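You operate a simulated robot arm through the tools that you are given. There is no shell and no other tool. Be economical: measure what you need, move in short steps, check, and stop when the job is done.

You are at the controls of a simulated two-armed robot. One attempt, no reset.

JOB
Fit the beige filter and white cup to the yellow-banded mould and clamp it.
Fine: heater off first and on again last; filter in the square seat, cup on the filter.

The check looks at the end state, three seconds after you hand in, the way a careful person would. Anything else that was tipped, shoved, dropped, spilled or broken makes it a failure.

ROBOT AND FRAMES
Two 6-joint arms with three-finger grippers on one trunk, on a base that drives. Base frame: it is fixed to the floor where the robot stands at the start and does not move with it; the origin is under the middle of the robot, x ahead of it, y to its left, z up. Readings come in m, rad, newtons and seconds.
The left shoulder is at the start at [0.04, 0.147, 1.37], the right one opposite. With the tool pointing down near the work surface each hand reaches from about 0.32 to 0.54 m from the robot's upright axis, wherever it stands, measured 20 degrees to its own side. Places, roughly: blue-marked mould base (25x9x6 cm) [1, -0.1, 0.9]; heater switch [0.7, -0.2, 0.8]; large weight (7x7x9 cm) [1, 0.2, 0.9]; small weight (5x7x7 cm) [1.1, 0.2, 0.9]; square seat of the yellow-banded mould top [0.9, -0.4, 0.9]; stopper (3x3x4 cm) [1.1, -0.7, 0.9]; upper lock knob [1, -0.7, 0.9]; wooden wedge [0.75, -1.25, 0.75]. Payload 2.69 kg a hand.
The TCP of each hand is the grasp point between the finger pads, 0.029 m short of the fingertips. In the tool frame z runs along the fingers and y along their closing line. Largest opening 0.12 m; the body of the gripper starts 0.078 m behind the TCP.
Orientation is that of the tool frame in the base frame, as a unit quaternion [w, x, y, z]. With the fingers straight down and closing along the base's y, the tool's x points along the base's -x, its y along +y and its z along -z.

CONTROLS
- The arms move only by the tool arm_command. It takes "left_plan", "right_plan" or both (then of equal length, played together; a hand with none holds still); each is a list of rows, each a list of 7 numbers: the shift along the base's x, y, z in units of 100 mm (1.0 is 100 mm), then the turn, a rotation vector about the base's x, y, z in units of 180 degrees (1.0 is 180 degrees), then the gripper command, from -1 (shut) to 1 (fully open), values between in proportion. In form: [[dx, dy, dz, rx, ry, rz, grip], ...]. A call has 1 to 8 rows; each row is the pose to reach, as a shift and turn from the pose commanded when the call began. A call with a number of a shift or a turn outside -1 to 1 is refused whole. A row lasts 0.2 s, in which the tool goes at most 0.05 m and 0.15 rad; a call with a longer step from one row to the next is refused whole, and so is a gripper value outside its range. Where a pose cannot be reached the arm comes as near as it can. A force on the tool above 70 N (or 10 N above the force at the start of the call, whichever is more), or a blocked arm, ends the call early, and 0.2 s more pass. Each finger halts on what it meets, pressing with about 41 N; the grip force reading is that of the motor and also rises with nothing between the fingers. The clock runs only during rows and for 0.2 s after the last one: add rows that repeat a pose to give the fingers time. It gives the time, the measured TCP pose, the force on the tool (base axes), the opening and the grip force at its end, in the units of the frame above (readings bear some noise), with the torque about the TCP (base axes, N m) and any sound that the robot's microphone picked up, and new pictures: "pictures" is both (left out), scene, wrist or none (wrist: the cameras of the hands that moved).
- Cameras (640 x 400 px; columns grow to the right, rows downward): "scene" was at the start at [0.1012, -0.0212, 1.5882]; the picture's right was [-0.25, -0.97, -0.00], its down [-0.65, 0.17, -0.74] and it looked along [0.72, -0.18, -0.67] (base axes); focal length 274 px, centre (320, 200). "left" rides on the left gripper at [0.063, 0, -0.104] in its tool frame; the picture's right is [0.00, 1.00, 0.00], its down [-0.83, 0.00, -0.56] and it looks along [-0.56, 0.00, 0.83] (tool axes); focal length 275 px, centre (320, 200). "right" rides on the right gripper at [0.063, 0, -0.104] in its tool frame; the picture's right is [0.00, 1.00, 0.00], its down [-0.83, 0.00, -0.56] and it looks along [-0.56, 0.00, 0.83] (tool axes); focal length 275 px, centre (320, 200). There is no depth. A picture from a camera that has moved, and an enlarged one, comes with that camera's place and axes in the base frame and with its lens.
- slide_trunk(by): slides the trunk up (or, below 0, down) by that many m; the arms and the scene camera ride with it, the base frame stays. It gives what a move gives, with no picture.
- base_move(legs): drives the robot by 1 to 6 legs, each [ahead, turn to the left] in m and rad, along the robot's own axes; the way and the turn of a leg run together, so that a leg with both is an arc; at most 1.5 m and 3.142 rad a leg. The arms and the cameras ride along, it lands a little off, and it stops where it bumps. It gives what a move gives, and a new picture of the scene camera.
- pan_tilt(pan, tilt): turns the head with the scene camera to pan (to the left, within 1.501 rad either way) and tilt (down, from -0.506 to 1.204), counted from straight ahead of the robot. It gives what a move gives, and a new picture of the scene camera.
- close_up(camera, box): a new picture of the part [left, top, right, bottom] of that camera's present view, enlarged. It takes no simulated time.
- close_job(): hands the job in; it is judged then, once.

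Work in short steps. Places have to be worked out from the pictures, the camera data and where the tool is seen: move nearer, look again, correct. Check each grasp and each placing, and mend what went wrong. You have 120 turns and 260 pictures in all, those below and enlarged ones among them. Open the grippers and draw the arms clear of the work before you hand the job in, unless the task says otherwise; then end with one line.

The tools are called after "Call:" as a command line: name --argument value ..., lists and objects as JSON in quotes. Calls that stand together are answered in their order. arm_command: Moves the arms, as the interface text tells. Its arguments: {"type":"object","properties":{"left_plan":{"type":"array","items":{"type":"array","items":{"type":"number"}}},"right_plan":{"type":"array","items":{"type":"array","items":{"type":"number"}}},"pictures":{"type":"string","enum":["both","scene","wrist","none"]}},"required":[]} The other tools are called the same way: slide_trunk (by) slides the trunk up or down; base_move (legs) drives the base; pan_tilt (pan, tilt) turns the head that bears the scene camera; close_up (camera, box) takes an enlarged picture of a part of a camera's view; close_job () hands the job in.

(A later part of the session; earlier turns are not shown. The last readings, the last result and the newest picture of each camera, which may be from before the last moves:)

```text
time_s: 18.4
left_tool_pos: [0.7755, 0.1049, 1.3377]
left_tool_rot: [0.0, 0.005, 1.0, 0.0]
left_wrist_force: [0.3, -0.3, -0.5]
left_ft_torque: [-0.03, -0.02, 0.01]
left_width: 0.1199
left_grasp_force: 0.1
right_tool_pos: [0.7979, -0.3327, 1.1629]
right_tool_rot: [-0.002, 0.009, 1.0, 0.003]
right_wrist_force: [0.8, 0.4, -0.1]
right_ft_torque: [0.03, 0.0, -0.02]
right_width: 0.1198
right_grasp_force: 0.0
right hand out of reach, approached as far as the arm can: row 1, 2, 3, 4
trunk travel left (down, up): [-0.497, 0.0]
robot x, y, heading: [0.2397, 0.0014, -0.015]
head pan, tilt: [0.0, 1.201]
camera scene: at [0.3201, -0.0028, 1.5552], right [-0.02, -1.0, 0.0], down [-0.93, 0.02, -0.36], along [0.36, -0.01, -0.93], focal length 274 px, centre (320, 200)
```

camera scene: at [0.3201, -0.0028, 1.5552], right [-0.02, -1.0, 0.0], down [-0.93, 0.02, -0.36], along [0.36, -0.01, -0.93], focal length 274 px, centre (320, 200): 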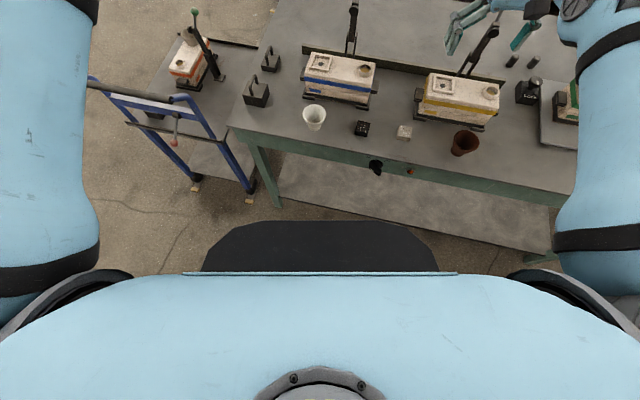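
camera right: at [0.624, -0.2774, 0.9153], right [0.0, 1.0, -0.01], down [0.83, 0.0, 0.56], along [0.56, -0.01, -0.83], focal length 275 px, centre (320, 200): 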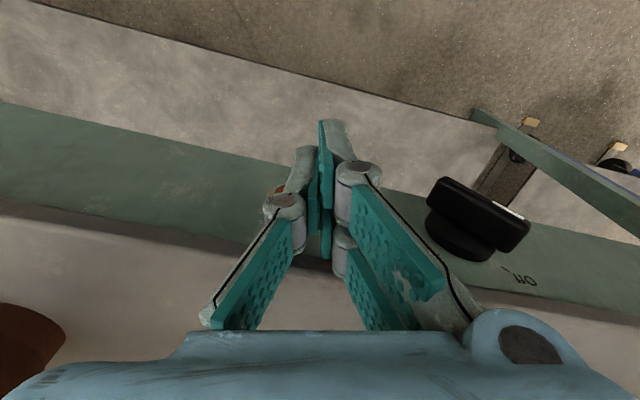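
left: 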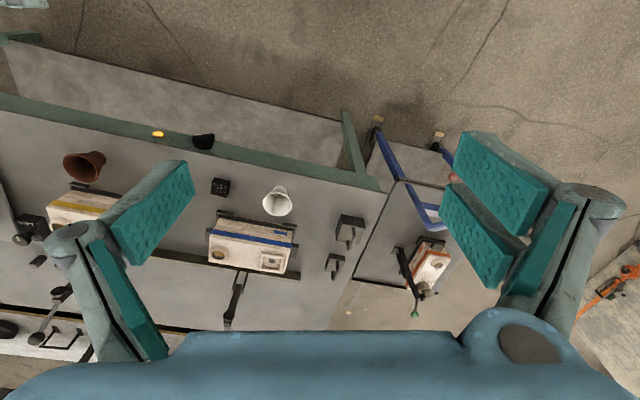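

Clear view of the bench now; I take an enlarged picture to measure positions.

Call:
close_up --camera "scene" --box '[290, 0, 500, 180]'

Call:
close_up --camera "scene" --box '[390, 50, 550, 150]'

Call:
close_up --camera "right" --box '[0, 0, 640, 400]'

```text
2.22 times, centred on (395, 90) of scene
camera zoom: at [0.3201, -0.0028, 1.5552], right [-0.02, -1.0, 0.0], down [-0.93, 0.02, -0.36], along [0.36, -0.01, -0.93], focal length 609 px, centre (153, 444)
```

zoom: 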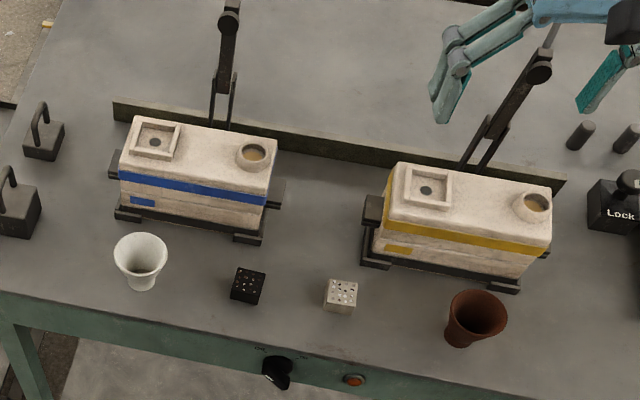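

```text
4.00 times, centred on (470, 100) of scene
camera zoom: at [0.3201, -0.0028, 1.5552], right [-0.02, -1.0, 0.0], down [-0.93, 0.02, -0.36], along [0.36, -0.01, -0.93], focal length 1096 px, centre (-280, 600)
```

zoom: 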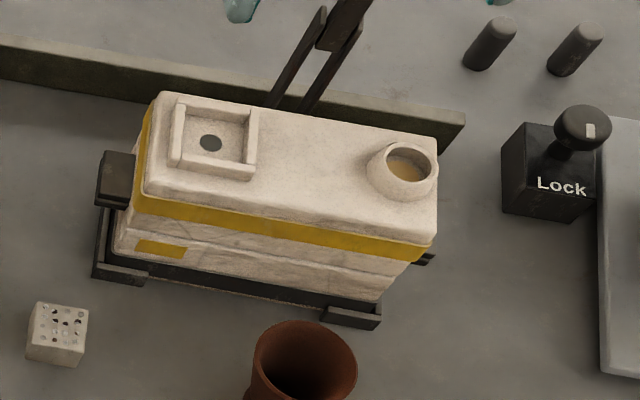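

```text
1.00 times, centred on (320, 200) of right (not enlarged: the box is as wide or as high as the picture)
camera zoom: at [0.7359, -0.3321, 1.2675], right [0.01, 1.0, 0.01], down [0.83, -0.01, 0.55], along [0.55, 0.0, -0.83], focal length 275 px, centre (320, 200)
```

zoom: 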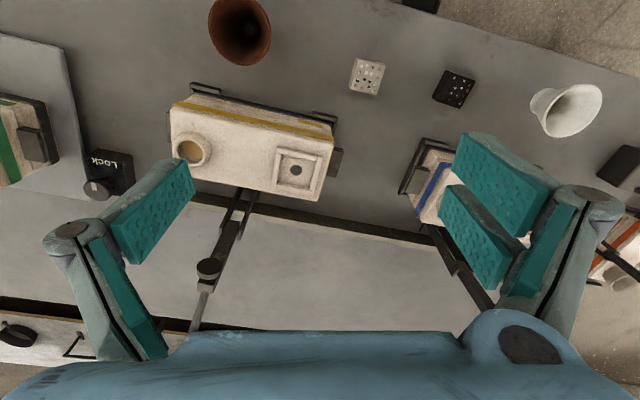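

I measure: seat ≈[0.886,-0.359,0.965], filter top ≈[0.801,-0.265,0.87], white cup rim ≈[0.838,0,0.90]. I lift a little and lower the trunk by 0.2 m to extend the horizontal reach.

Call:
arm_command --right_plan '[[0.0, 0.2, 0.4, 0, 0, 0, 1], [0.0, 0.4, 0.8, 0, 0, 0, 1], [0.0, 0.4, 1.0, 0, 0, 0, 1], [0.0, 0.4, 1.0, 0, 0, 0, 1]]' --pictures "none"

Call:
slide_trunk --by -0.2

Call:
arm_command --right_plan '[[0.0, 0.1, -0.2, 0, 0, 0, 1], [0.0, 0.1, -0.4, 0, 0, 0, 1], [0.0, 0.1, -0.4, 0, 0, 0, 1]]' --pictures "both"

```text
time_s: 19.4
left_tool_pos: [0.7763, 0.1029, 1.3383]
left_tool_rot: [0.0, 0.005, 1.0, 0.0]
left_wrist_force: [0.3, 0.0, 0.0]
left_ft_torque: [-0.01, 0.01, 0.03]
left_width: 0.1204
left_grasp_force: 0.1
right_tool_pos: [0.7981, -0.2934, 1.2621]
right_tool_rot: [0.0, 0.008, 1.0, 0.002]
right_wrist_force: [-0.8, 0.0, 0.4]
right_ft_torque: [0.02, -0.01, 0.02]
right_width: 0.1199
right_grasp_force: 0.0
right hand out of reach, approached as far as the arm can: row 1
trunk travel left (down, up): [-0.497, 0.0]
robot x, y, heading: [0.2444, -0.0008, -0.018]
head pan, tilt: [0.0, 1.201]
```

```text
time_s: 21.6
left_tool_pos: [0.7741, 0.1039, 1.1385]
left_tool_rot: [0.001, 0.005, 1.0, 0.0]
left_wrist_force: [-0.5, 0.5, 0.2]
left_ft_torque: [0.01, 0.0, -0.01]
left_width: 0.1202
left_grasp_force: 0.1
right_tool_pos: [0.7958, -0.292, 1.0629]
right_tool_rot: [0.001, 0.008, 1.0, 0.002]
right_wrist_force: [-0.4, -0.2, -0.2]
right_ft_torque: [0.0, -0.02, -0.02]
right_width: 0.1201
right_grasp_force: 0.1
trunk travel left (down, up): [-0.297, 0.2]
robot x, y, heading: [0.2408, -0.0016, -0.018]
head pan, tilt: [0.0, 1.201]
```

```text
time_s: 22.4
left_tool_pos: [0.7748, 0.1035, 1.1378]
left_tool_rot: [0.001, 0.006, 1.0, 0.0]
left_wrist_force: [0.7, 0.3, -0.1]
left_ft_torque: [-0.02, -0.01, -0.02]
left_width: 0.1203
left_grasp_force: 0.1
right_tool_pos: [0.7981, -0.2804, 1.0238]
right_tool_rot: [0.0, 0.009, 1.0, 0.002]
right_wrist_force: [0.4, -0.3, -0.7]
right_ft_torque: [0.0, -0.01, 0.03]
right_width: 0.1201
right_grasp_force: 0.1
trunk travel left (down, up): [-0.297, 0.2]
robot x, y, heading: [0.2415, -0.0039, -0.019]
head pan, tilt: [0.0, 1.201]
camera scene: at [0.3192, -0.0028, 1.3556], right [-0.02, -1.0, 0.0], down [-0.93, 0.02, -0.36], along [0.36, -0.01, -0.93], focal length 274 px, centre (320, 200)
camera right: at [0.7344, -0.28, 1.128], right [0.01, 1.0, 0.0], down [0.83, -0.01, 0.56], along [0.56, 0.0, -0.83], focal length 275 px, centre (320, 200)
```

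scene: 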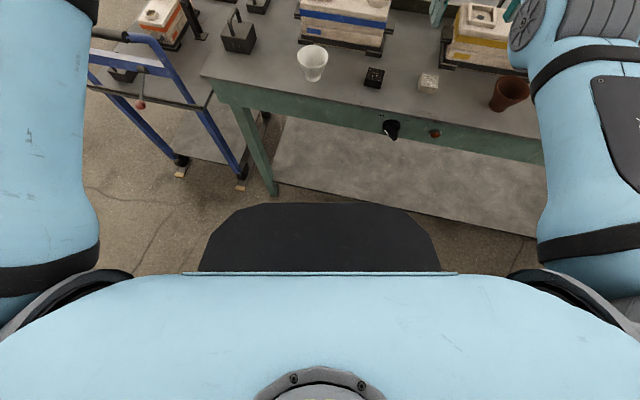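
right: 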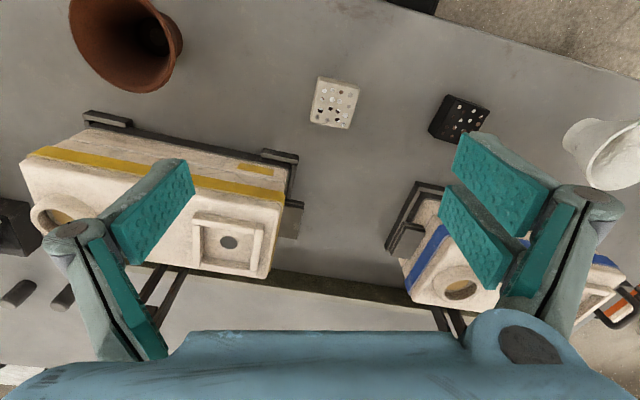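

Filter confirmed at [0.801,-0.265], aligned with the table (yaw about -0.21). I turn the hand, go above it with fingers partly open.

Call:
arm_command --right_plan '[[0.03, 0.15, -0.2, 0, 0, -0.03, 0.5], [0.03, 0.15, -0.5, 0, 0, -0.061, 0.4], [0.03, 0.15, -0.9, 0, 0, -0.061, 0.4], [0.03, 0.15, -0.9, 0, 0, -0.061, 0.4]]' --pictures "wrist"

```text
time_s: 23.4
left_tool_pos: [0.7746, 0.1041, 1.1381]
left_tool_rot: [0.0, 0.005, 1.0, 0.0]
left_wrist_force: [-0.3, 0.8, 0.2]
left_ft_torque: [0.0, 0.0, -0.02]
left_width: 0.1199
left_grasp_force: 0.0
right_tool_pos: [0.7995, -0.2647, 0.934]
right_tool_rot: [0.001, 0.105, 0.994, 0.002]
right_wrist_force: [-0.8, 0.3, 0.2]
right_ft_torque: [-0.03, 0.0, 0.01]
right_width: 0.0838
right_grasp_force: 0.0
trunk travel left (down, up): [-0.297, 0.2]
robot x, y, heading: [0.245, -0.0036, -0.016]
head pan, tilt: [0.0, 1.201]
camera right: at [0.7367, -0.2528, 1.0387], right [0.2, 0.98, 0.0], down [0.81, -0.17, 0.56], along [0.55, -0.11, -0.83], focal length 275 px, centre (320, 200)
```

right: 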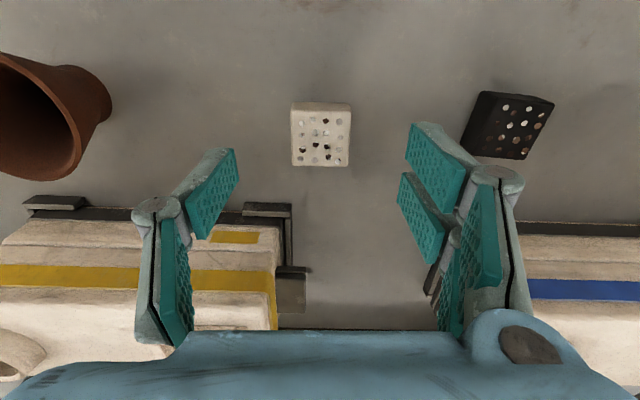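

Centred and aligned. I lower to grasp the filter's upper part and close.

Call:
arm_command --right_plan '[[0.02, 0, -0.25, 0, 0, 0, 0.4], [0.02, 0, -0.48, 0, 0, 0, 0.3], [0.02, 0, -0.48, 0, 0, 0, -0.3], [0.02, 0, -0.48, 0, 0, 0, -1], [0.02, 0, -0.48, 0, 0, 0, -1]]' --pictures "wrist"

```text
time_s: 24.6
left_tool_pos: [0.7753, 0.1049, 1.1375]
left_tool_rot: [0.0, 0.006, 1.0, 0.0]
left_wrist_force: [-0.1, -0.2, -0.7]
left_ft_torque: [-0.02, 0.01, 0.01]
left_width: 0.12
left_grasp_force: 0.0
right_tool_pos: [0.8026, -0.2665, 0.8869]
right_tool_rot: [0.001, 0.104, 0.995, 0.002]
right_wrist_force: [-0.4, 0.3, 0.4]
right_ft_torque: [-0.01, -0.02, -0.01]
right_width: 0.0385
right_grasp_force: 40.9
trunk travel left (down, up): [-0.297, 0.2]
robot x, y, heading: [0.2405, -0.0014, -0.019]
head pan, tilt: [0.0, 1.201]
camera right: at [0.7395, -0.2525, 0.9906], right [0.2, 0.98, 0.0], down [0.81, -0.17, 0.56], along [0.55, -0.11, -0.83], focal length 275 px, centre (320, 200)
```

right: 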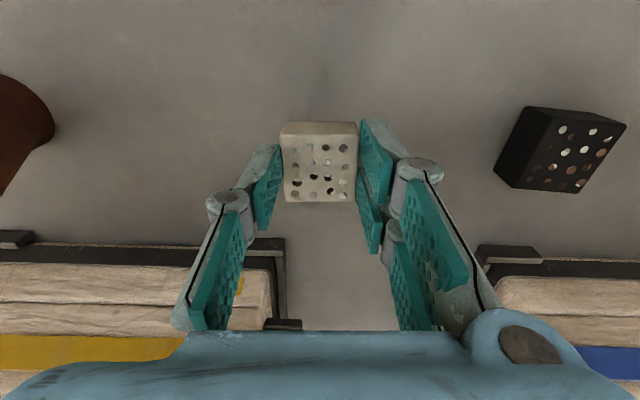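

Gripped (width 38.5 mm, 41 N). I lift it straight up.

Call:
arm_command --right_plan '[[0, 0, 0.3, 0, 0, 0, -1], [0, 0, 0.6, 0, 0, 0, -1], [0, 0, 1.0, 0, 0, 0, -1], [0, 0, 1.0, 0, 0, 0, -1]]' --pictures "none"

Call:
arm_command --right_plan '[[0, 0, 0.3, 0, 0, 0, -1], [0, 0, 0.7, 0, 0, 0, -1], [0.2, -0.2, 0.9, 0, 0, 0, -1], [0.3, -0.4, 0.9, 0, 0, 0, -1], [0.3, -0.4, 0.9, 0, 0, 0, -1]]' --pictures "wrist"

```text
time_s: 25.6
left_tool_pos: [0.7765, 0.1041, 1.1381]
left_tool_rot: [0.0, 0.005, 1.0, 0.0]
left_wrist_force: [-0.8, 0.4, -0.7]
left_ft_torque: [-0.01, -0.02, -0.01]
left_width: 0.12
left_grasp_force: 0.2
right_tool_pos: [0.8036, -0.2653, 0.9873]
right_tool_rot: [0.001, 0.105, 0.995, 0.003]
right_wrist_force: [-0.1, -0.6, -0.9]
right_ft_torque: [-0.03, 0.0, -0.01]
right_width: 0.039
right_grasp_force: 41.0
trunk travel left (down, up): [-0.297, 0.2]
robot x, y, heading: [0.2444, -0.0011, -0.022]
head pan, tilt: [0.0, 1.201]
```

```text
time_s: 26.8
left_tool_pos: [0.775, 0.1047, 1.138]
left_tool_rot: [0.0, 0.005, 1.0, 0.0]
left_wrist_force: [0.9, 0.1, 0.3]
left_ft_torque: [-0.02, 0.02, 0.0]
left_width: 0.1198
left_grasp_force: 0.0
right_tool_pos: [0.7958, -0.2955, 1.067]
right_tool_rot: [0.001, 0.105, 0.995, 0.002]
right_wrist_force: [0.0, 0.3, -0.1]
right_ft_torque: [0.0, 0.02, -0.02]
right_width: 0.0388
right_grasp_force: 42.2
right hand out of reach, approached as far as the arm can: row 3, 4, 5
trunk travel left (down, up): [-0.297, 0.2]
robot x, y, heading: [0.2455, 0.0026, -0.019]
head pan, tilt: [0.0, 1.201]
camera right: at [0.7333, -0.2823, 1.1711], right [0.2, 0.98, 0.0], down [0.81, -0.17, 0.56], along [0.55, -0.11, -0.83], focal length 275 px, centre (320, 200)
```

right: 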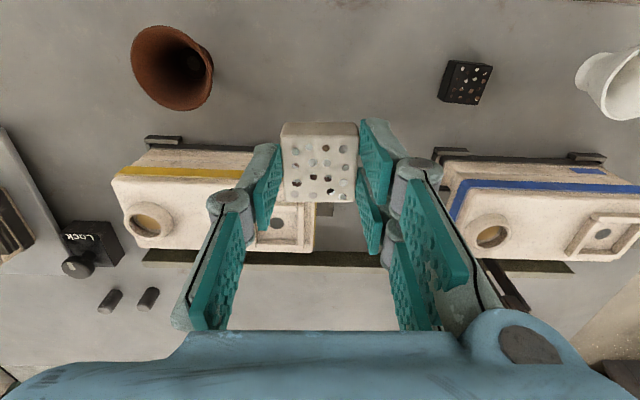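

Filter is held, but the seat is beyond reach from here. I retract both hands a bit, then turn the robot to face the table squarely and drive closer (under-table clearance seems fine).

Call:
arm_command --right_plan '[[-0.3, 0.1, 0.1, 0, 0, 0, -1], [-0.6, 0.2, 0.2, 0, 0, 0, -1], [-0.9, 0.3, 0.3, 0, 0, 0, -1], [-0.9, 0.3, 0.3, 0, 0, 0, -1]]' --left_plan '[[-0.3, 0, 0.2, 0, 0, 0, 1], [-0.6, 0, 0.4, 0, 0, 0, 1], [-0.9, 0, 0.6, 0, 0, 0, 1], [-0.9, 0, 0.6, 0, 0, 0, 1]]' --pictures "none"

```text
time_s: 27.8
left_tool_pos: [0.7622, 0.0996, 1.164]
left_tool_rot: [0.0, 0.005, 1.0, 0.0]
left_wrist_force: [-1.0, -0.1, -0.3]
left_ft_torque: [-0.01, 0.02, 0.02]
left_width: 0.1201
left_grasp_force: 0.1
left hand out of reach, approached as far as the arm can: row 1, 2, 3, 4
right_tool_pos: [0.7834, -0.2758, 1.1137]
right_tool_rot: [0.001, 0.105, 0.994, 0.002]
right_wrist_force: [-0.2, 0.1, 0.0]
right_ft_torque: [0.0, 0.0, 0.02]
right_width: 0.0387
right_grasp_force: 41.2
right hand out of reach, approached as far as the arm can: row 1, 2, 3, 4
trunk travel left (down, up): [-0.297, 0.2]
robot x, y, heading: [0.2469, -0.0027, -0.02]
head pan, tilt: [0.0, 1.201]
```

Hands can't retract at this height relative to the shoulders. I raise the trunk instead so they clear the levers (ball ≈ z 1.13), then turn and drive closer.

Call:
slide_trunk --by 0.2

Call:
base_move --legs '[[0, -0.19], [0.1, 0]]'

```text
time_s: 30.0
left_tool_pos: [0.7622, 0.0996, 1.3658]
left_tool_rot: [0.0, 0.006, 1.0, 0.001]
left_wrist_force: [0.0, 0.5, 0.5]
left_ft_torque: [0.01, 0.0, 0.02]
left_width: 0.1201
left_grasp_force: 0.0
right_tool_pos: [0.7854, -0.2751, 1.315]
right_tool_rot: [-0.001, 0.104, 0.995, 0.001]
right_wrist_force: [-0.1, 0.4, -0.8]
right_ft_torque: [0.01, 0.02, -0.02]
right_width: 0.0385
right_grasp_force: 40.9
trunk travel left (down, up): [-0.497, 0.0]
robot x, y, heading: [0.2425, -0.0039, -0.014]
head pan, tilt: [0.0, 1.201]
```

```text
time_s: 31.9
left_tool_pos: [0.8851, -0.0251, 1.3866]
left_tool_rot: [0.029, 0.102, 0.994, -0.008]
left_wrist_force: [0.5, 1.0, -1.6]
left_ft_torque: [-0.11, 0.01, 0.0]
left_width: 0.1199
left_grasp_force: 0.2
right_tool_pos: [0.8351, -0.3946, 1.3228]
right_tool_rot: [0.001, 0.197, 0.98, 0.001]
right_wrist_force: [1.5, -0.1, -0.6]
right_ft_torque: [-0.01, 0.19, 0.03]
right_width: 0.0386
right_grasp_force: 40.9
trunk travel left (down, up): [-0.497, 0.0]
robot x, y, heading: [0.3395, -0.0248, -0.202]
head pan, tilt: [0.0, 1.201]
camera scene: at [0.4336, -0.0396, 1.5549], right [-0.2, -0.98, 0.0], down [-0.92, 0.19, -0.35], along [0.35, -0.07, -0.94], focal length 274 px, centre (320, 200)
```

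scene: 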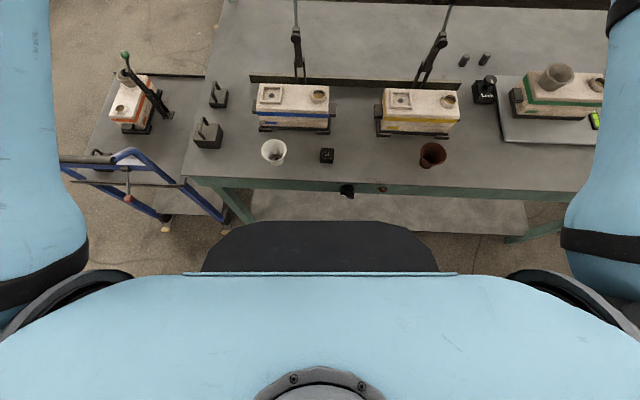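

No bump; aligned with the table. I drive another 6 cm.

Call:
base_move --legs '[[0.06, -0.02]]'

Call:
close_up --camera "scene" --box '[240, 40, 500, 203]'

Call:
close_up --camera "right" --box '[0, 0, 640, 400]'

```text
time_s: 33.3
left_tool_pos: [0.9092, -0.1245, 1.6383]
left_tool_rot: [0.395, 0.168, 0.893, -0.137]
left_wrist_force: [-1.2, 4.6, -3.5]
left_ft_torque: [-0.36, -0.34, -0.1]
left_width: 0.1193
left_grasp_force: 0.0
right_tool_pos: [0.9021, -0.4492, 1.3526]
right_tool_rot: [0.121, 0.204, 0.971, -0.011]
right_wrist_force: [-0.4, -1.2, -1.9]
right_ft_torque: [-0.01, -0.02, -0.03]
right_width: 0.0389
right_grasp_force: 40.9
trunk travel left (down, up): [-0.497, 0.0]
robot x, y, heading: [0.4047, -0.0351, -0.224]
head pan, tilt: [0.0, 1.201]
stopped in leg 1: the robot was blocked; the commanded pose is now the measured one
camera scene: at [0.4861, -0.0551, 1.5546], right [-0.22, -0.98, 0.0], down [-0.91, 0.21, -0.36], along [0.35, -0.08, -0.93], focal length 274 px, centre (320, 200)
```

scene: 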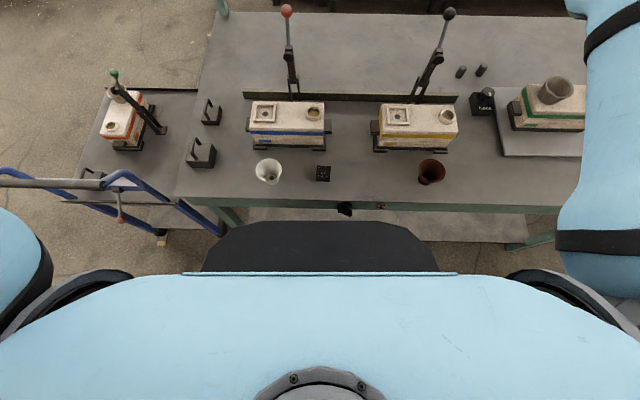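

```text
2.45 times, centred on (370, 122) of scene
camera zoom: at [0.4861, -0.0551, 1.5546], right [-0.22, -0.98, 0.0], down [-0.91, 0.21, -0.36], along [0.35, -0.08, -0.93], focal length 672 px, centre (197, 393)
```

zoom: 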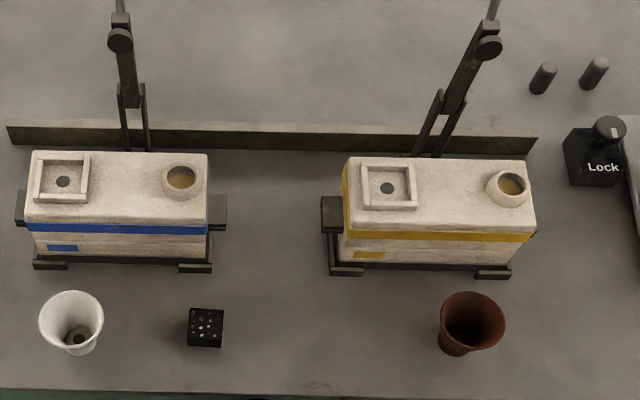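

```text
1.00 times, centred on (320, 200) of right (not enlarged: the box is as wide or as high as the picture)
camera zoom: at [0.8224, -0.4174, 1.4391], right [0.39, 0.92, 0.03], down [0.61, -0.28, 0.74], along [0.69, -0.28, -0.67], focal length 275 px, centre (320, 200)
```

zoom: 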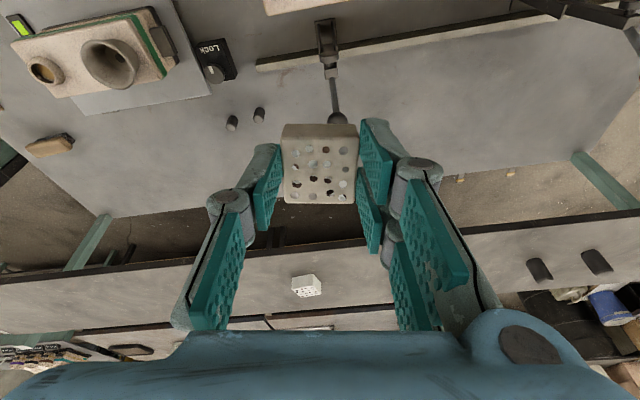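

The base has come close enough and nothing on the table moved (seat still at [0.89,-0.358]); the arms just got tilted. I straighten the right hand back to table alignment while moving over the seat side.

Call:
arm_command --right_plan '[[-0.1, 0.3, -0.2, 0.005, 0.0254, 0.0207, -1], [-0.2, 0.6, -0.4, 0.0103, 0.0507, 0.0414, -1], [-0.3, 0.9, -0.6, 0.0154, 0.0761, 0.0621, -1], [-0.3, 0.9, -0.9, 0.0154, 0.0761, 0.0621, -1], [-0.3, 0.9, -0.9, 0.0154, 0.0761, 0.0621, -1]]' --pictures "wrist"

```text
time_s: 34.5
left_tool_pos: [0.9135, -0.1067, 1.5722]
left_tool_rot: [0.316, 0.153, 0.93, -0.111]
left_wrist_force: [-1.2, 0.5, -1.1]
left_ft_torque: [-0.07, -0.1, 0.0]
left_width: 0.1201
left_grasp_force: 0.0
right_tool_pos: [0.8696, -0.3478, 1.2932]
right_tool_rot: [-0.024, 0.11, 0.994, 0.001]
right_wrist_force: [-0.5, 0.4, 1.9]
right_ft_torque: [0.0, -0.12, 0.0]
right_width: 0.0388
right_grasp_force: 40.8
right hand out of reach, approached as far as the arm can: row 1, 2, 3, 4, 5
trunk travel left (down, up): [-0.497, 0.0]
robot x, y, heading: [0.4012, -0.0313, -0.226]
head pan, tilt: [0.0, 1.201]
camera right: at [0.8138, -0.3349, 1.4008], right [0.21, 0.98, 0.0], down [0.84, -0.18, 0.52], along [0.5, -0.11, -0.86], focal length 275 px, centre (320, 200)
```

right: 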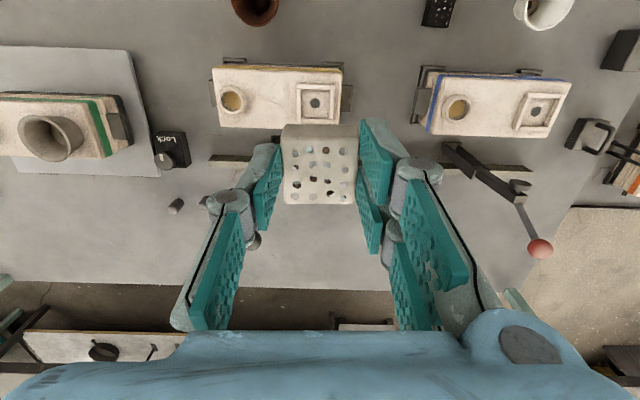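

Call:
slide_trunk --by -0.1

Call:
arm_command --right_plan '[[0, 0, -0.2, 0, 0, 0, -1], [0, 0, -0.5, 0, 0, 0, -1], [0, 0, -0.7, 0, 0, 0, -1], [0, 0, -0.7, 0, 0, 0, -1]]' --pictures "both"

```text
time_s: 35.9
left_tool_pos: [0.9335, -0.1106, 1.4641]
left_tool_rot: [0.309, 0.151, 0.932, -0.11]
left_wrist_force: [-0.8, -0.2, 1.0]
left_ft_torque: [0.03, -0.03, 0.02]
left_width: 0.1202
left_grasp_force: 0.0
right_tool_pos: [0.8877, -0.352, 1.1867]
right_tool_rot: [-0.028, 0.11, 0.994, 0.002]
right_wrist_force: [-0.2, 0.2, 0.0]
right_ft_torque: [0.01, -0.06, -0.01]
right_width: 0.0387
right_grasp_force: 40.8
trunk travel left (down, up): [-0.397, 0.1]
robot x, y, heading: [0.4077, -0.0345, -0.222]
head pan, tilt: [0.0, 1.201]
```

```text
time_s: 36.9
left_tool_pos: [0.9359, -0.1112, 1.4627]
left_tool_rot: [0.309, 0.151, 0.933, -0.11]
left_wrist_force: [0.1, -0.3, 0.4]
left_ft_torque: [0.0, -0.01, 0.03]
left_width: 0.1198
left_grasp_force: 0.0
right_tool_pos: [0.902, -0.355, 1.1189]
right_tool_rot: [-0.029, 0.109, 0.994, 0.001]
right_wrist_force: [-0.3, -0.8, 0.4]
right_ft_torque: [0.0, 0.02, 0.01]
right_width: 0.0385
right_grasp_force: 40.8
right hand out of reach, approached as far as the arm can: row 1, 2, 3, 4
trunk travel left (down, up): [-0.397, 0.1]
robot x, y, heading: [0.4052, -0.0383, -0.224]
head pan, tilt: [0.0, 1.201]
camera scene: at [0.4788, -0.0523, 1.4557], right [-0.22, -0.98, 0.0], down [-0.91, 0.21, -0.36], along [0.35, -0.08, -0.93], focal length 274 px, centre (320, 200)
camera right: at [0.846, -0.3418, 1.2261], right [0.21, 0.98, 0.0], down [0.84, -0.18, 0.51], along [0.49, -0.11, -0.86], focal length 275 px, centre (320, 200)
```

scene: 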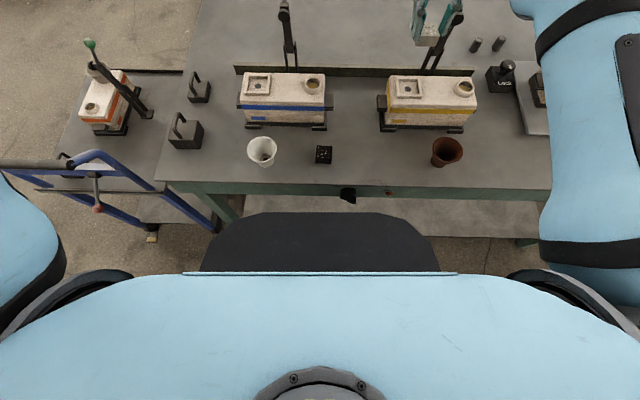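
right: 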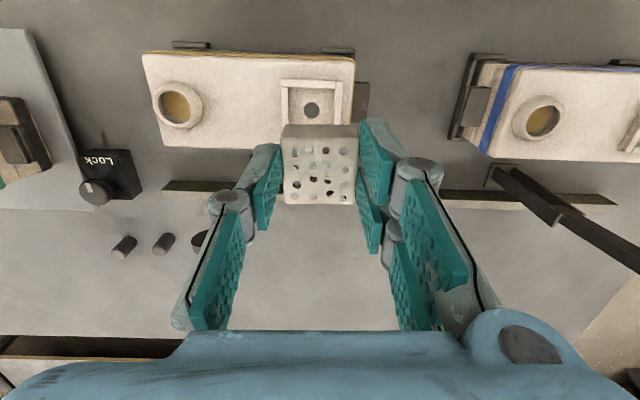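

Hand is over the seat area. I correct the small tilt, lower a bit more, and refine the seat's position.

Call:
arm_command --right_plan '[[-0.1, -0.03, -0.2, 0, -0.0185, 0, -1], [-0.1, -0.05, -0.4, 0, -0.0185, 0, -1], [-0.1, -0.05, -0.5, 0, -0.0185, 0, -1], [-0.1, -0.05, -0.5, 0, -0.0185, 0, -1]]' --pictures "wrist"

Call:
close_up --camera "scene" --box '[360, 30, 500, 140]'

```text
time_s: 37.9
left_tool_pos: [0.9348, -0.1107, 1.4645]
left_tool_rot: [0.308, 0.151, 0.933, -0.11]
left_wrist_force: [-0.1, -0.5, 0.2]
left_ft_torque: [0.0, -0.02, -0.01]
left_width: 0.1201
left_grasp_force: 0.2
right_tool_pos: [0.9161, -0.3656, 1.0696]
right_tool_rot: [-0.001, 0.11, 0.994, 0.005]
right_wrist_force: [0.9, 0.4, -0.3]
right_ft_torque: [-0.03, 0.0, -0.01]
right_width: 0.0387
right_grasp_force: 41.0
right hand out of reach, approached as far as the arm can: row 1, 2, 3, 4
trunk travel left (down, up): [-0.397, 0.1]
robot x, y, heading: [0.4046, -0.0323, -0.223]
head pan, tilt: [0.0, 1.201]
camera right: at [0.8542, -0.3522, 1.1737], right [0.21, 0.98, 0.01], down [0.81, -0.18, 0.55], along [0.54, -0.11, -0.83], focal length 275 px, centre (320, 200)
```

right: 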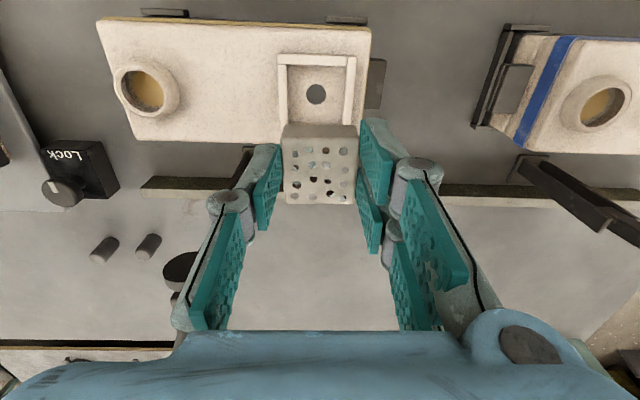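

```text
3.64 times, centred on (430, 85) of scene
camera zoom: at [0.4785, -0.0523, 1.4557], right [-0.22, -0.98, 0.0], down [-0.91, 0.21, -0.36], along [0.35, -0.08, -0.93], focal length 996 px, centre (-80, 618)
```

zoom: 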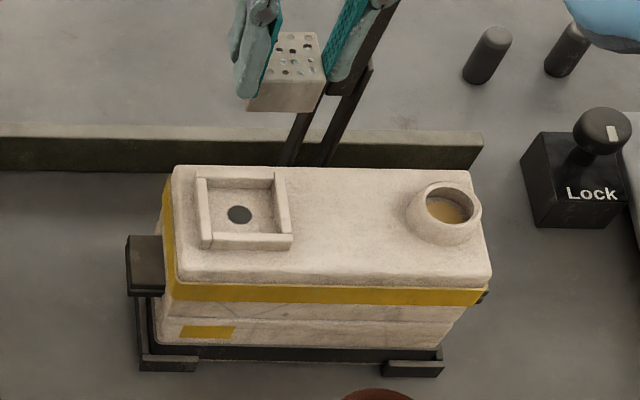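

The arm is fully stretched and stuck at its reach limit (commanded 5 cm further in than it is). I try a stronger inward command to unlock the elbow, at a safe height.

Call:
arm_command --right_plan '[[-0.2, 0.04, 0.3, 0, 0, 0, -1], [-0.5, 0.1, 0.3, 0, 0, 0, -1], [-0.8, 0.18, 0.3, 0, 0, 0, -1], [-1.0, 0.22, 0.3, 0, 0, 0, -1], [-1.0, 0.22, 0.3, 0, 0, 0, -1], [-1.0, 0.22, 0.3, 0, 0, 0, -1]]' --pictures "scene"

```text
time_s: 39.3
left_tool_pos: [0.9349, -0.1109, 1.4642]
left_tool_rot: [0.308, 0.152, 0.933, -0.11]
left_wrist_force: [-0.8, 0.3, -0.1]
left_ft_torque: [0.0, 0.01, 0.0]
left_width: 0.12
left_grasp_force: 0.0
right_tool_pos: [0.9134, -0.3666, 1.0992]
right_tool_rot: [-0.001, 0.109, 0.994, 0.004]
right_wrist_force: [-0.2, -0.3, -1.0]
right_ft_torque: [-0.03, 0.01, -0.02]
right_width: 0.0385
right_grasp_force: 41.0
right hand out of reach, approached as far as the arm can: row 1, 2, 3, 4, 5, 6
trunk travel left (down, up): [-0.397, 0.1]
robot x, y, heading: [0.4036, -0.0317, -0.226]
head pan, tilt: [0.0, 1.201]
camera scene: at [0.4787, -0.0524, 1.4556], right [-0.22, -0.98, 0.0], down [-0.91, 0.21, -0.36], along [0.35, -0.08, -0.93], focal length 274 px, centre (320, 200)
```

scene: 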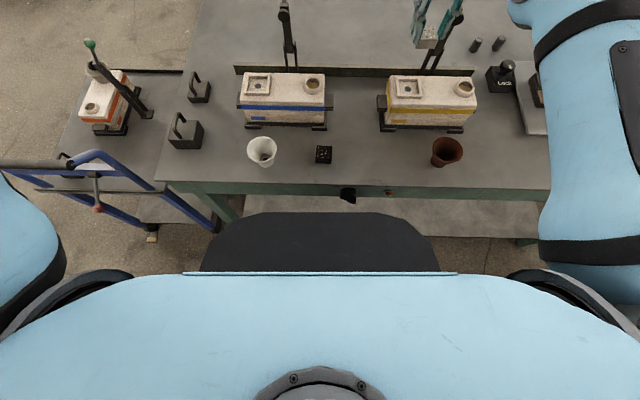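

Call:
pan_tilt --pan -0.7 --tilt 0.6

```text
time_s: 40.3
left_tool_pos: [0.9356, -0.1113, 1.4633]
left_tool_rot: [0.308, 0.151, 0.933, -0.11]
left_wrist_force: [0.5, 0.3, 0.7]
left_ft_torque: [0.02, -0.03, -0.04]
left_width: 0.12
left_grasp_force: 0.0
right_tool_pos: [0.9142, -0.3667, 1.0999]
right_tool_rot: [-0.001, 0.109, 0.994, 0.005]
right_wrist_force: [-0.5, 0.0, -1.0]
right_ft_torque: [-0.01, 0.03, -0.03]
right_width: 0.0387
right_grasp_force: 40.9
trunk travel left (down, up): [-0.397, 0.1]
robot x, y, heading: [0.405, -0.037, -0.225]
head pan, tilt: [-0.7, 0.6]
camera scene: at [0.4774, -0.1103, 1.5002], right [-0.8, -0.6, 0.0], down [-0.34, 0.45, -0.82], along [0.5, -0.66, -0.57], focal length 274 px, centre (320, 200)
```

scene: 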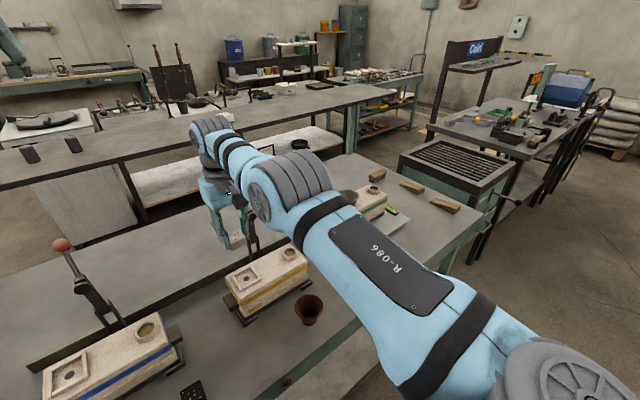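

The arm is indeed straight. Possibly the elbow rests on the wrong side of straight; I push outward past full stretch and come back in, in one call.

Call:
arm_command --right_plan '[[0.2, -0.05, 0.2, 0, 0, 0, -1], [0.4, -0.1, 0.2, 0, 0, 0, -1], [0.4, 0.0, 0.4, 0, 0, 0, -1], [0.3, 0.05, 0.4, 0, 0, 0, -1], [0.0, 0.05, 0.4, 0, 0, 0, -1], [-0.3, 0.1, 0.3, 0, 0, 0, -1], [-0.5, 0.1, 0.3, 0, 0, 0, -1], [-0.5, 0.1, 0.3, 0, 0, 0, -1]]' --pictures "none"

```text
time_s: 42.1
left_tool_pos: [0.9346, -0.111, 1.463]
left_tool_rot: [0.308, 0.152, 0.932, -0.111]
left_wrist_force: [-0.9, 0.5, 0.4]
left_ft_torque: [0.04, 0.01, 0.0]
left_width: 0.1197
left_grasp_force: 0.1
right_tool_pos: [0.9095, -0.3606, 1.1397]
right_tool_rot: [-0.001, 0.11, 0.994, 0.004]
right_wrist_force: [0.2, 0.7, 0.5]
right_ft_torque: [-0.01, 0.0, -0.02]
right_width: 0.0387
right_grasp_force: 41.3
right hand out of reach, approached as far as the arm can: row 1, 2, 3, 4, 6, 7, 8
trunk travel left (down, up): [-0.397, 0.1]
robot x, y, heading: [0.4035, -0.0373, -0.225]
head pan, tilt: [-0.7, 0.6]
```

Both inward and outward are refused; I test which small tilts or small shifts are feasible to understand the limit (flagged rows will tell).

Call:
arm_command --right_plan '[[0, 0, 0, 0.008, 0.035, 0, -1], [0, 0, 0, 0, 0, 0, -1], [0, 0, 0, -0.008, -0.035, 0, -1], [0, 0, 0, 0, 0, 0, -1], [0, 0, 0, 0, 0, 0.04, -1], [0, 0, 0, 0, 0, 0, -1], [0, 0, 0, 0, 0, -0.04, -1], [0, 0, 0, 0, 0, 0, -1]]' --pictures "none"

Call:
arm_command --right_plan '[[-0.05, 0.01, 0, 0, 0, 0, -1], [0, 0, 0, 0, 0, 0, -1], [0.05, -0.01, 0, 0, 0, 0, -1], [0, 0, 0, 0, 0, 0, -1], [0.04, 0.2, 0, 0, 0, 0, -1], [0, 0, 0, 0, 0, 0, -1], [-0.04, -0.2, 0, 0, 0, 0, -1], [0, 0, 0, 0, 0, 0, -1]]' --pictures "none"

```text
time_s: 43.9
left_tool_pos: [0.9358, -0.1097, 1.4645]
left_tool_rot: [0.308, 0.151, 0.933, -0.11]
left_wrist_force: [-1.0, -0.3, -1.5]
left_ft_torque: [-0.03, 0.0, 0.03]
left_width: 0.12
left_grasp_force: 0.0
right_tool_pos: [0.9094, -0.3595, 1.1389]
right_tool_rot: [-0.002, 0.11, 0.994, 0.005]
right_wrist_force: [-0.7, 0.4, -0.9]
right_ft_torque: [0.01, 0.0, 0.01]
right_width: 0.0385
right_grasp_force: 41.1
right hand out of reach, approached as far as the arm can: row 1, 3
trunk travel left (down, up): [-0.397, 0.1]
robot x, y, heading: [0.4028, -0.0342, -0.223]
head pan, tilt: [-0.7, 0.6]
```

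```text
time_s: 45.7
left_tool_pos: [0.9355, -0.1093, 1.4632]
left_tool_rot: [0.308, 0.152, 0.933, -0.111]
left_wrist_force: [0.0, -0.4, -0.2]
left_ft_torque: [-0.02, -0.01, 0.0]
left_width: 0.1203
left_grasp_force: 0.0
right_tool_pos: [0.9062, -0.3595, 1.1396]
right_tool_rot: [-0.001, 0.11, 0.994, 0.005]
right_wrist_force: [-0.6, 0.7, 0.4]
right_ft_torque: [-0.01, 0.03, 0.01]
right_width: 0.0388
right_grasp_force: 40.7
right hand out of reach, approached as far as the arm can: row 1
trunk travel left (down, up): [-0.397, 0.1]
robot x, y, heading: [0.403, -0.0339, -0.225]
head pan, tilt: [-0.7, 0.6]
```

It's effectively on the thin edge of its workspace radially; so I'll use the base for in/out and the arm/trunk for the rest. Wrist view puts the seat at about [0.900,-0.364]; I back the base 1.8 cm, then lower and look.

Call:
base_move --legs '[[-0.02, 0]]'

Call:
arm_command --right_plan '[[0, 0, -0.3, 0, 0, 0, -1], [0, 0, -0.6, 0, 0, 0, -1], [0, 0, -0.75, 0, 0, 0, -1], [0, 0, -0.75, 0, 0, 0, -1]]' --pictures "wrist"

```text
time_s: 46.5
left_tool_pos: [0.9213, -0.106, 1.4614]
left_tool_rot: [0.306, 0.152, 0.933, -0.11]
left_wrist_force: [0.3, -0.8, -1.4]
left_ft_torque: [0.04, 0.02, -0.02]
left_width: 0.1198
left_grasp_force: 0.1
right_tool_pos: [0.891, -0.3568, 1.1377]
right_tool_rot: [-0.002, 0.109, 0.994, 0.005]
right_wrist_force: [1.7, 0.3, -0.6]
right_ft_torque: [0.01, 0.04, -0.01]
right_width: 0.0388
right_grasp_force: 40.8
trunk travel left (down, up): [-0.397, 0.1]
robot x, y, heading: [0.3833, -0.0314, -0.22]
head pan, tilt: [-0.7, 0.6]
camera scene: at [0.4637, -0.1065, 1.4999], right [-0.8, -0.6, 0.0], down [-0.34, 0.45, -0.82], along [0.49, -0.66, -0.57], focal length 274 px, centre (320, 200)
```

scene: 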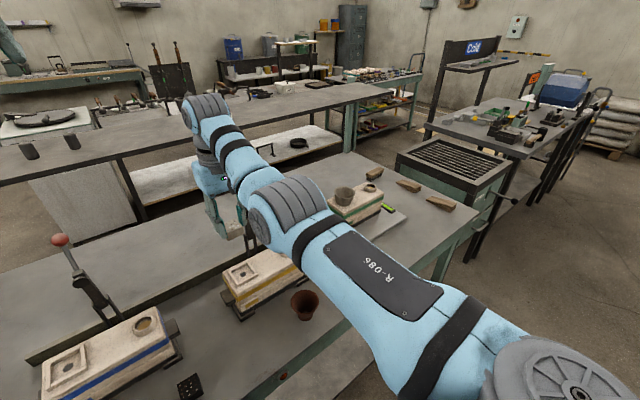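

```text
time_s: 47.5
left_tool_pos: [0.9144, -0.1055, 1.4634]
left_tool_rot: [0.309, 0.152, 0.932, -0.112]
left_wrist_force: [-0.3, 0.2, -1.2]
left_ft_torque: [-0.03, -0.02, -0.02]
left_width: 0.12
left_grasp_force: 0.1
right_tool_pos: [0.8851, -0.3569, 1.0643]
right_tool_rot: [0.002, 0.109, 0.994, 0.004]
right_wrist_force: [-0.4, 0.9, -0.9]
right_ft_torque: [0.0, -0.02, -0.03]
right_width: 0.0389
right_grasp_force: 41.2
trunk travel left (down, up): [-0.397, 0.1]
robot x, y, heading: [0.3827, -0.0312, -0.224]
head pan, tilt: [-0.7, 0.6]
camera right: at [0.8236, -0.3424, 1.1697], right [0.21, 0.98, 0.01], down [0.81, -0.18, 0.56], along [0.54, -0.11, -0.83], focal length 275 px, centre (320, 200)
```

right: 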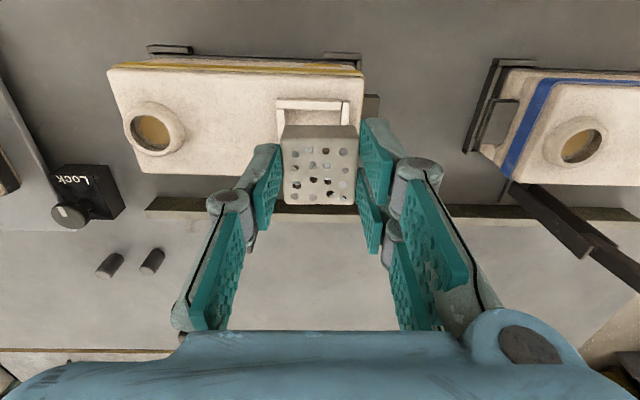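

Not flagged this time. Seat computed again at [0.9007,-0.3646]; I shift there and check the alignment from a bit lower.

Call:
arm_command --right_plan '[[0.08, -0.04, 0, 0, 0, 0, -1], [0.157, -0.078, 0, 0, 0, 0, -1], [0.157, -0.078, -0.1, 0, 0, 0, -1], [0.157, -0.078, -0.15, 0, 0, 0, -1], [0.157, -0.078, -0.15, 0, 0, 0, -1]]' --pictures "wrist"

Call:
pan_tilt --pan -0.3 --tilt 0.8

Call:
close_up --camera "right" --box '[220, 60, 420, 210]'

```text
time_s: 48.7
left_tool_pos: [0.9156, -0.1068, 1.4622]
left_tool_rot: [0.309, 0.151, 0.933, -0.11]
left_wrist_force: [-0.9, -1.1, 0.0]
left_ft_torque: [0.0, -0.02, 0.03]
left_width: 0.1203
left_grasp_force: 0.1
right_tool_pos: [0.8974, -0.3617, 1.0496]
right_tool_rot: [-0.001, 0.108, 0.994, 0.004]
right_wrist_force: [-0.6, 0.3, -0.1]
right_ft_torque: [0.02, -0.02, -0.01]
right_width: 0.0386
right_grasp_force: 40.8
right hand out of reach, approached as far as the arm can: row 2, 3, 4, 5
trunk travel left (down, up): [-0.397, 0.1]
robot x, y, heading: [0.3847, -0.0297, -0.218]
head pan, tilt: [-0.7, 0.6]
camera right: at [0.8354, -0.3488, 1.1542], right [0.21, 0.98, 0.01], down [0.81, -0.18, 0.55], along [0.54, -0.11, -0.83], focal length 275 px, centre (320, 200)
```

right: 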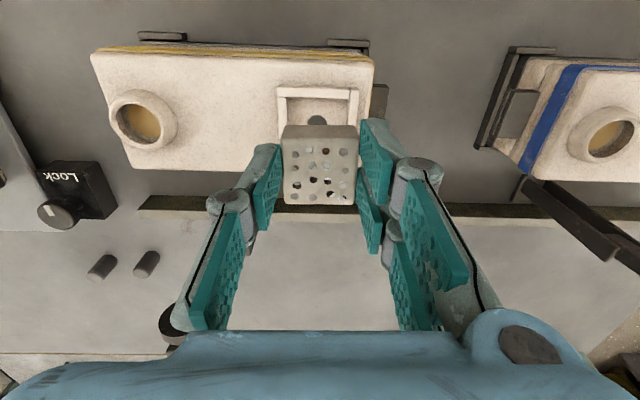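

```text
time_s: 49.6
left_tool_pos: [0.9156, -0.1067, 1.4638]
left_tool_rot: [0.309, 0.151, 0.932, -0.111]
left_wrist_force: [-0.1, 0.1, 0.5]
left_ft_torque: [0.02, -0.02, 0.05]
left_width: 0.1201
left_grasp_force: 0.0
right_tool_pos: [0.8974, -0.363, 1.0495]
right_tool_rot: [-0.001, 0.109, 0.994, 0.004]
right_wrist_force: [-0.5, -0.2, 0.1]
right_ft_torque: [0.01, 0.0, 0.03]
right_width: 0.0385
right_grasp_force: 41.0
trunk travel left (down, up): [-0.397, 0.1]
robot x, y, heading: [0.3826, -0.0302, -0.222]
head pan, tilt: [-0.3, 0.799]
camera scene: at [0.4741, -0.0759, 1.4834], right [-0.5, -0.87, 0.0], down [-0.62, 0.36, -0.7], along [0.6, -0.35, -0.72], focal length 274 px, centre (320, 200)
```

scene: 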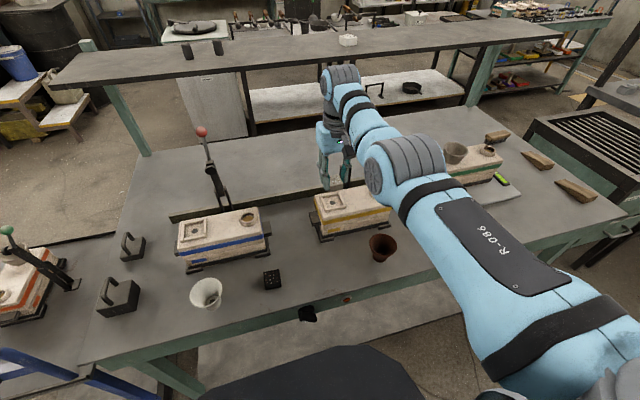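

```text
2.67 times, centred on (320, 135) of right
camera zoom: at [0.8353, -0.3488, 1.1543], right [0.21, 0.98, 0.01], down [0.81, -0.18, 0.55], along [0.54, -0.11, -0.83], focal length 734 px, centre (320, 373)
```

zoom: 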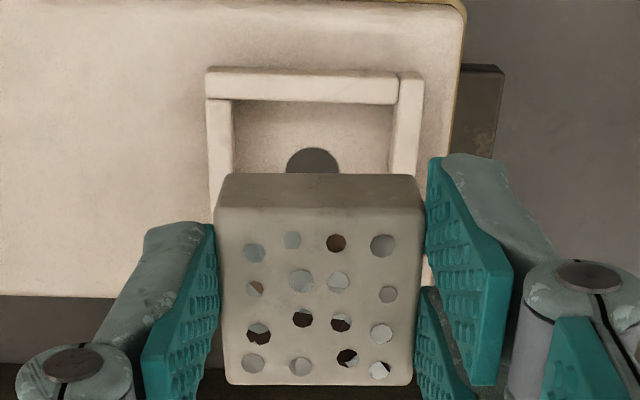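

Well aligned (only ~2 mm lateral correction needed). I lower the filter into the seat in small steps, watching force.

Call:
arm_command --right_plan '[[0.0, -0.02, -0.1, 0, 0, 0, -1], [0.0, -0.02, -0.2, 0, 0, 0, -1], [0.0, -0.02, -0.28, 0, 0, 0, -1], [0.0, -0.02, -0.34, 0, 0, 0, -1], [0.0, -0.02, -0.34, 0, 0, 0, -1]]' --pictures "wrist"

Call:
close_up --camera "scene" --box '[290, 150, 400, 240]'

```text
time_s: 50.8
left_tool_pos: [0.9148, -0.1069, 1.4635]
left_tool_rot: [0.308, 0.153, 0.932, -0.111]
left_wrist_force: [0.5, 0.7, 0.0]
left_ft_torque: [0.01, 0.01, -0.04]
left_width: 0.12
left_grasp_force: 0.1
right_tool_pos: [0.8965, -0.3638, 1.0143]
right_tool_rot: [0.0, 0.11, 0.994, 0.004]
right_wrist_force: [0.1, 0.6, -0.1]
right_ft_torque: [-0.01, -0.02, -0.02]
right_width: 0.0388
right_grasp_force: 41.2
trunk travel left (down, up): [-0.397, 0.1]
robot x, y, heading: [0.3849, -0.0288, -0.22]
head pan, tilt: [-0.3, 0.799]
camera right: at [0.8351, -0.3513, 1.1191], right [0.21, 0.98, 0.01], down [0.81, -0.18, 0.56], along [0.54, -0.11, -0.83], focal length 275 px, centre (320, 200)
```

right: 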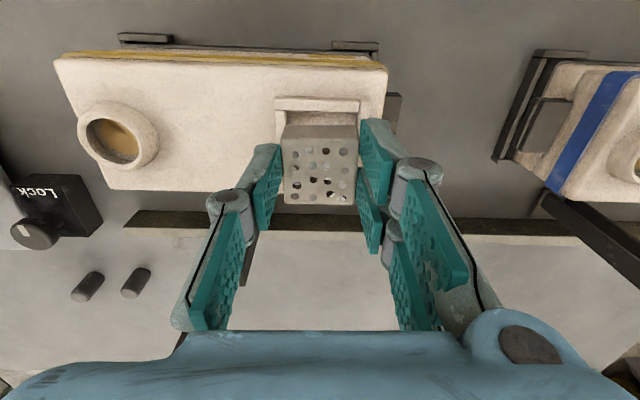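

```text
4.44 times, centred on (345, 195) of scene
camera zoom: at [0.4743, -0.0759, 1.4834], right [-0.5, -0.87, 0.0], down [-0.62, 0.36, -0.7], along [0.6, -0.35, -0.72], focal length 1218 px, centre (209, 222)
```

zoom: 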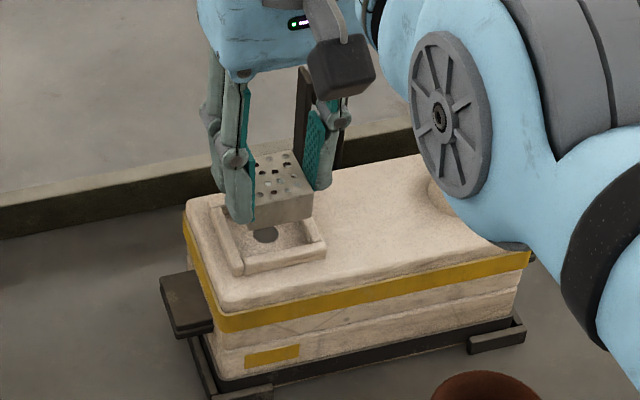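

The filter is still ~2 cm above the floor of the seat. I check the relation in both enlarged views before going lower.

Call:
close_up --camera "right" --box '[240, 70, 400, 210]'

Call:
close_up --camera "scene" --box '[315, 175, 365, 215]'

```text
2.86 times, centred on (320, 140) of right
camera zoom: at [0.8351, -0.3513, 1.1191], right [0.21, 0.98, 0.01], down [0.81, -0.18, 0.56], along [0.54, -0.11, -0.83], focal length 786 px, centre (320, 371)
```

zoom: 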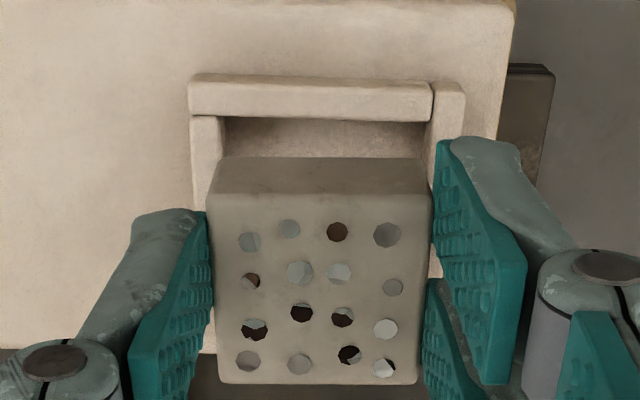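

```text
10.00 times, centred on (340, 195) of scene
camera zoom: at [0.4743, -0.0759, 1.4834], right [-0.5, -0.87, 0.0], down [-0.62, 0.36, -0.7], along [0.6, -0.35, -0.72], focal length 2740 px, centre (120, 250)
```

zoom: 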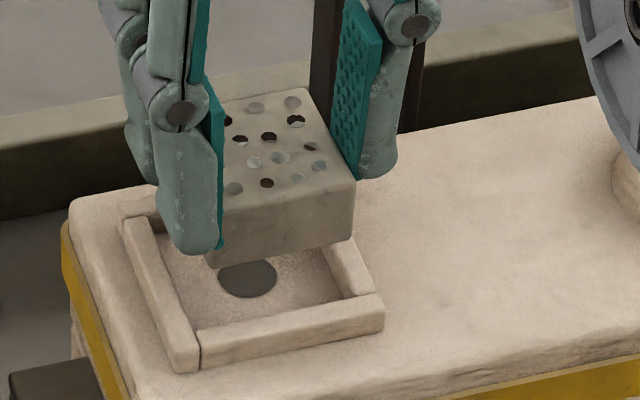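

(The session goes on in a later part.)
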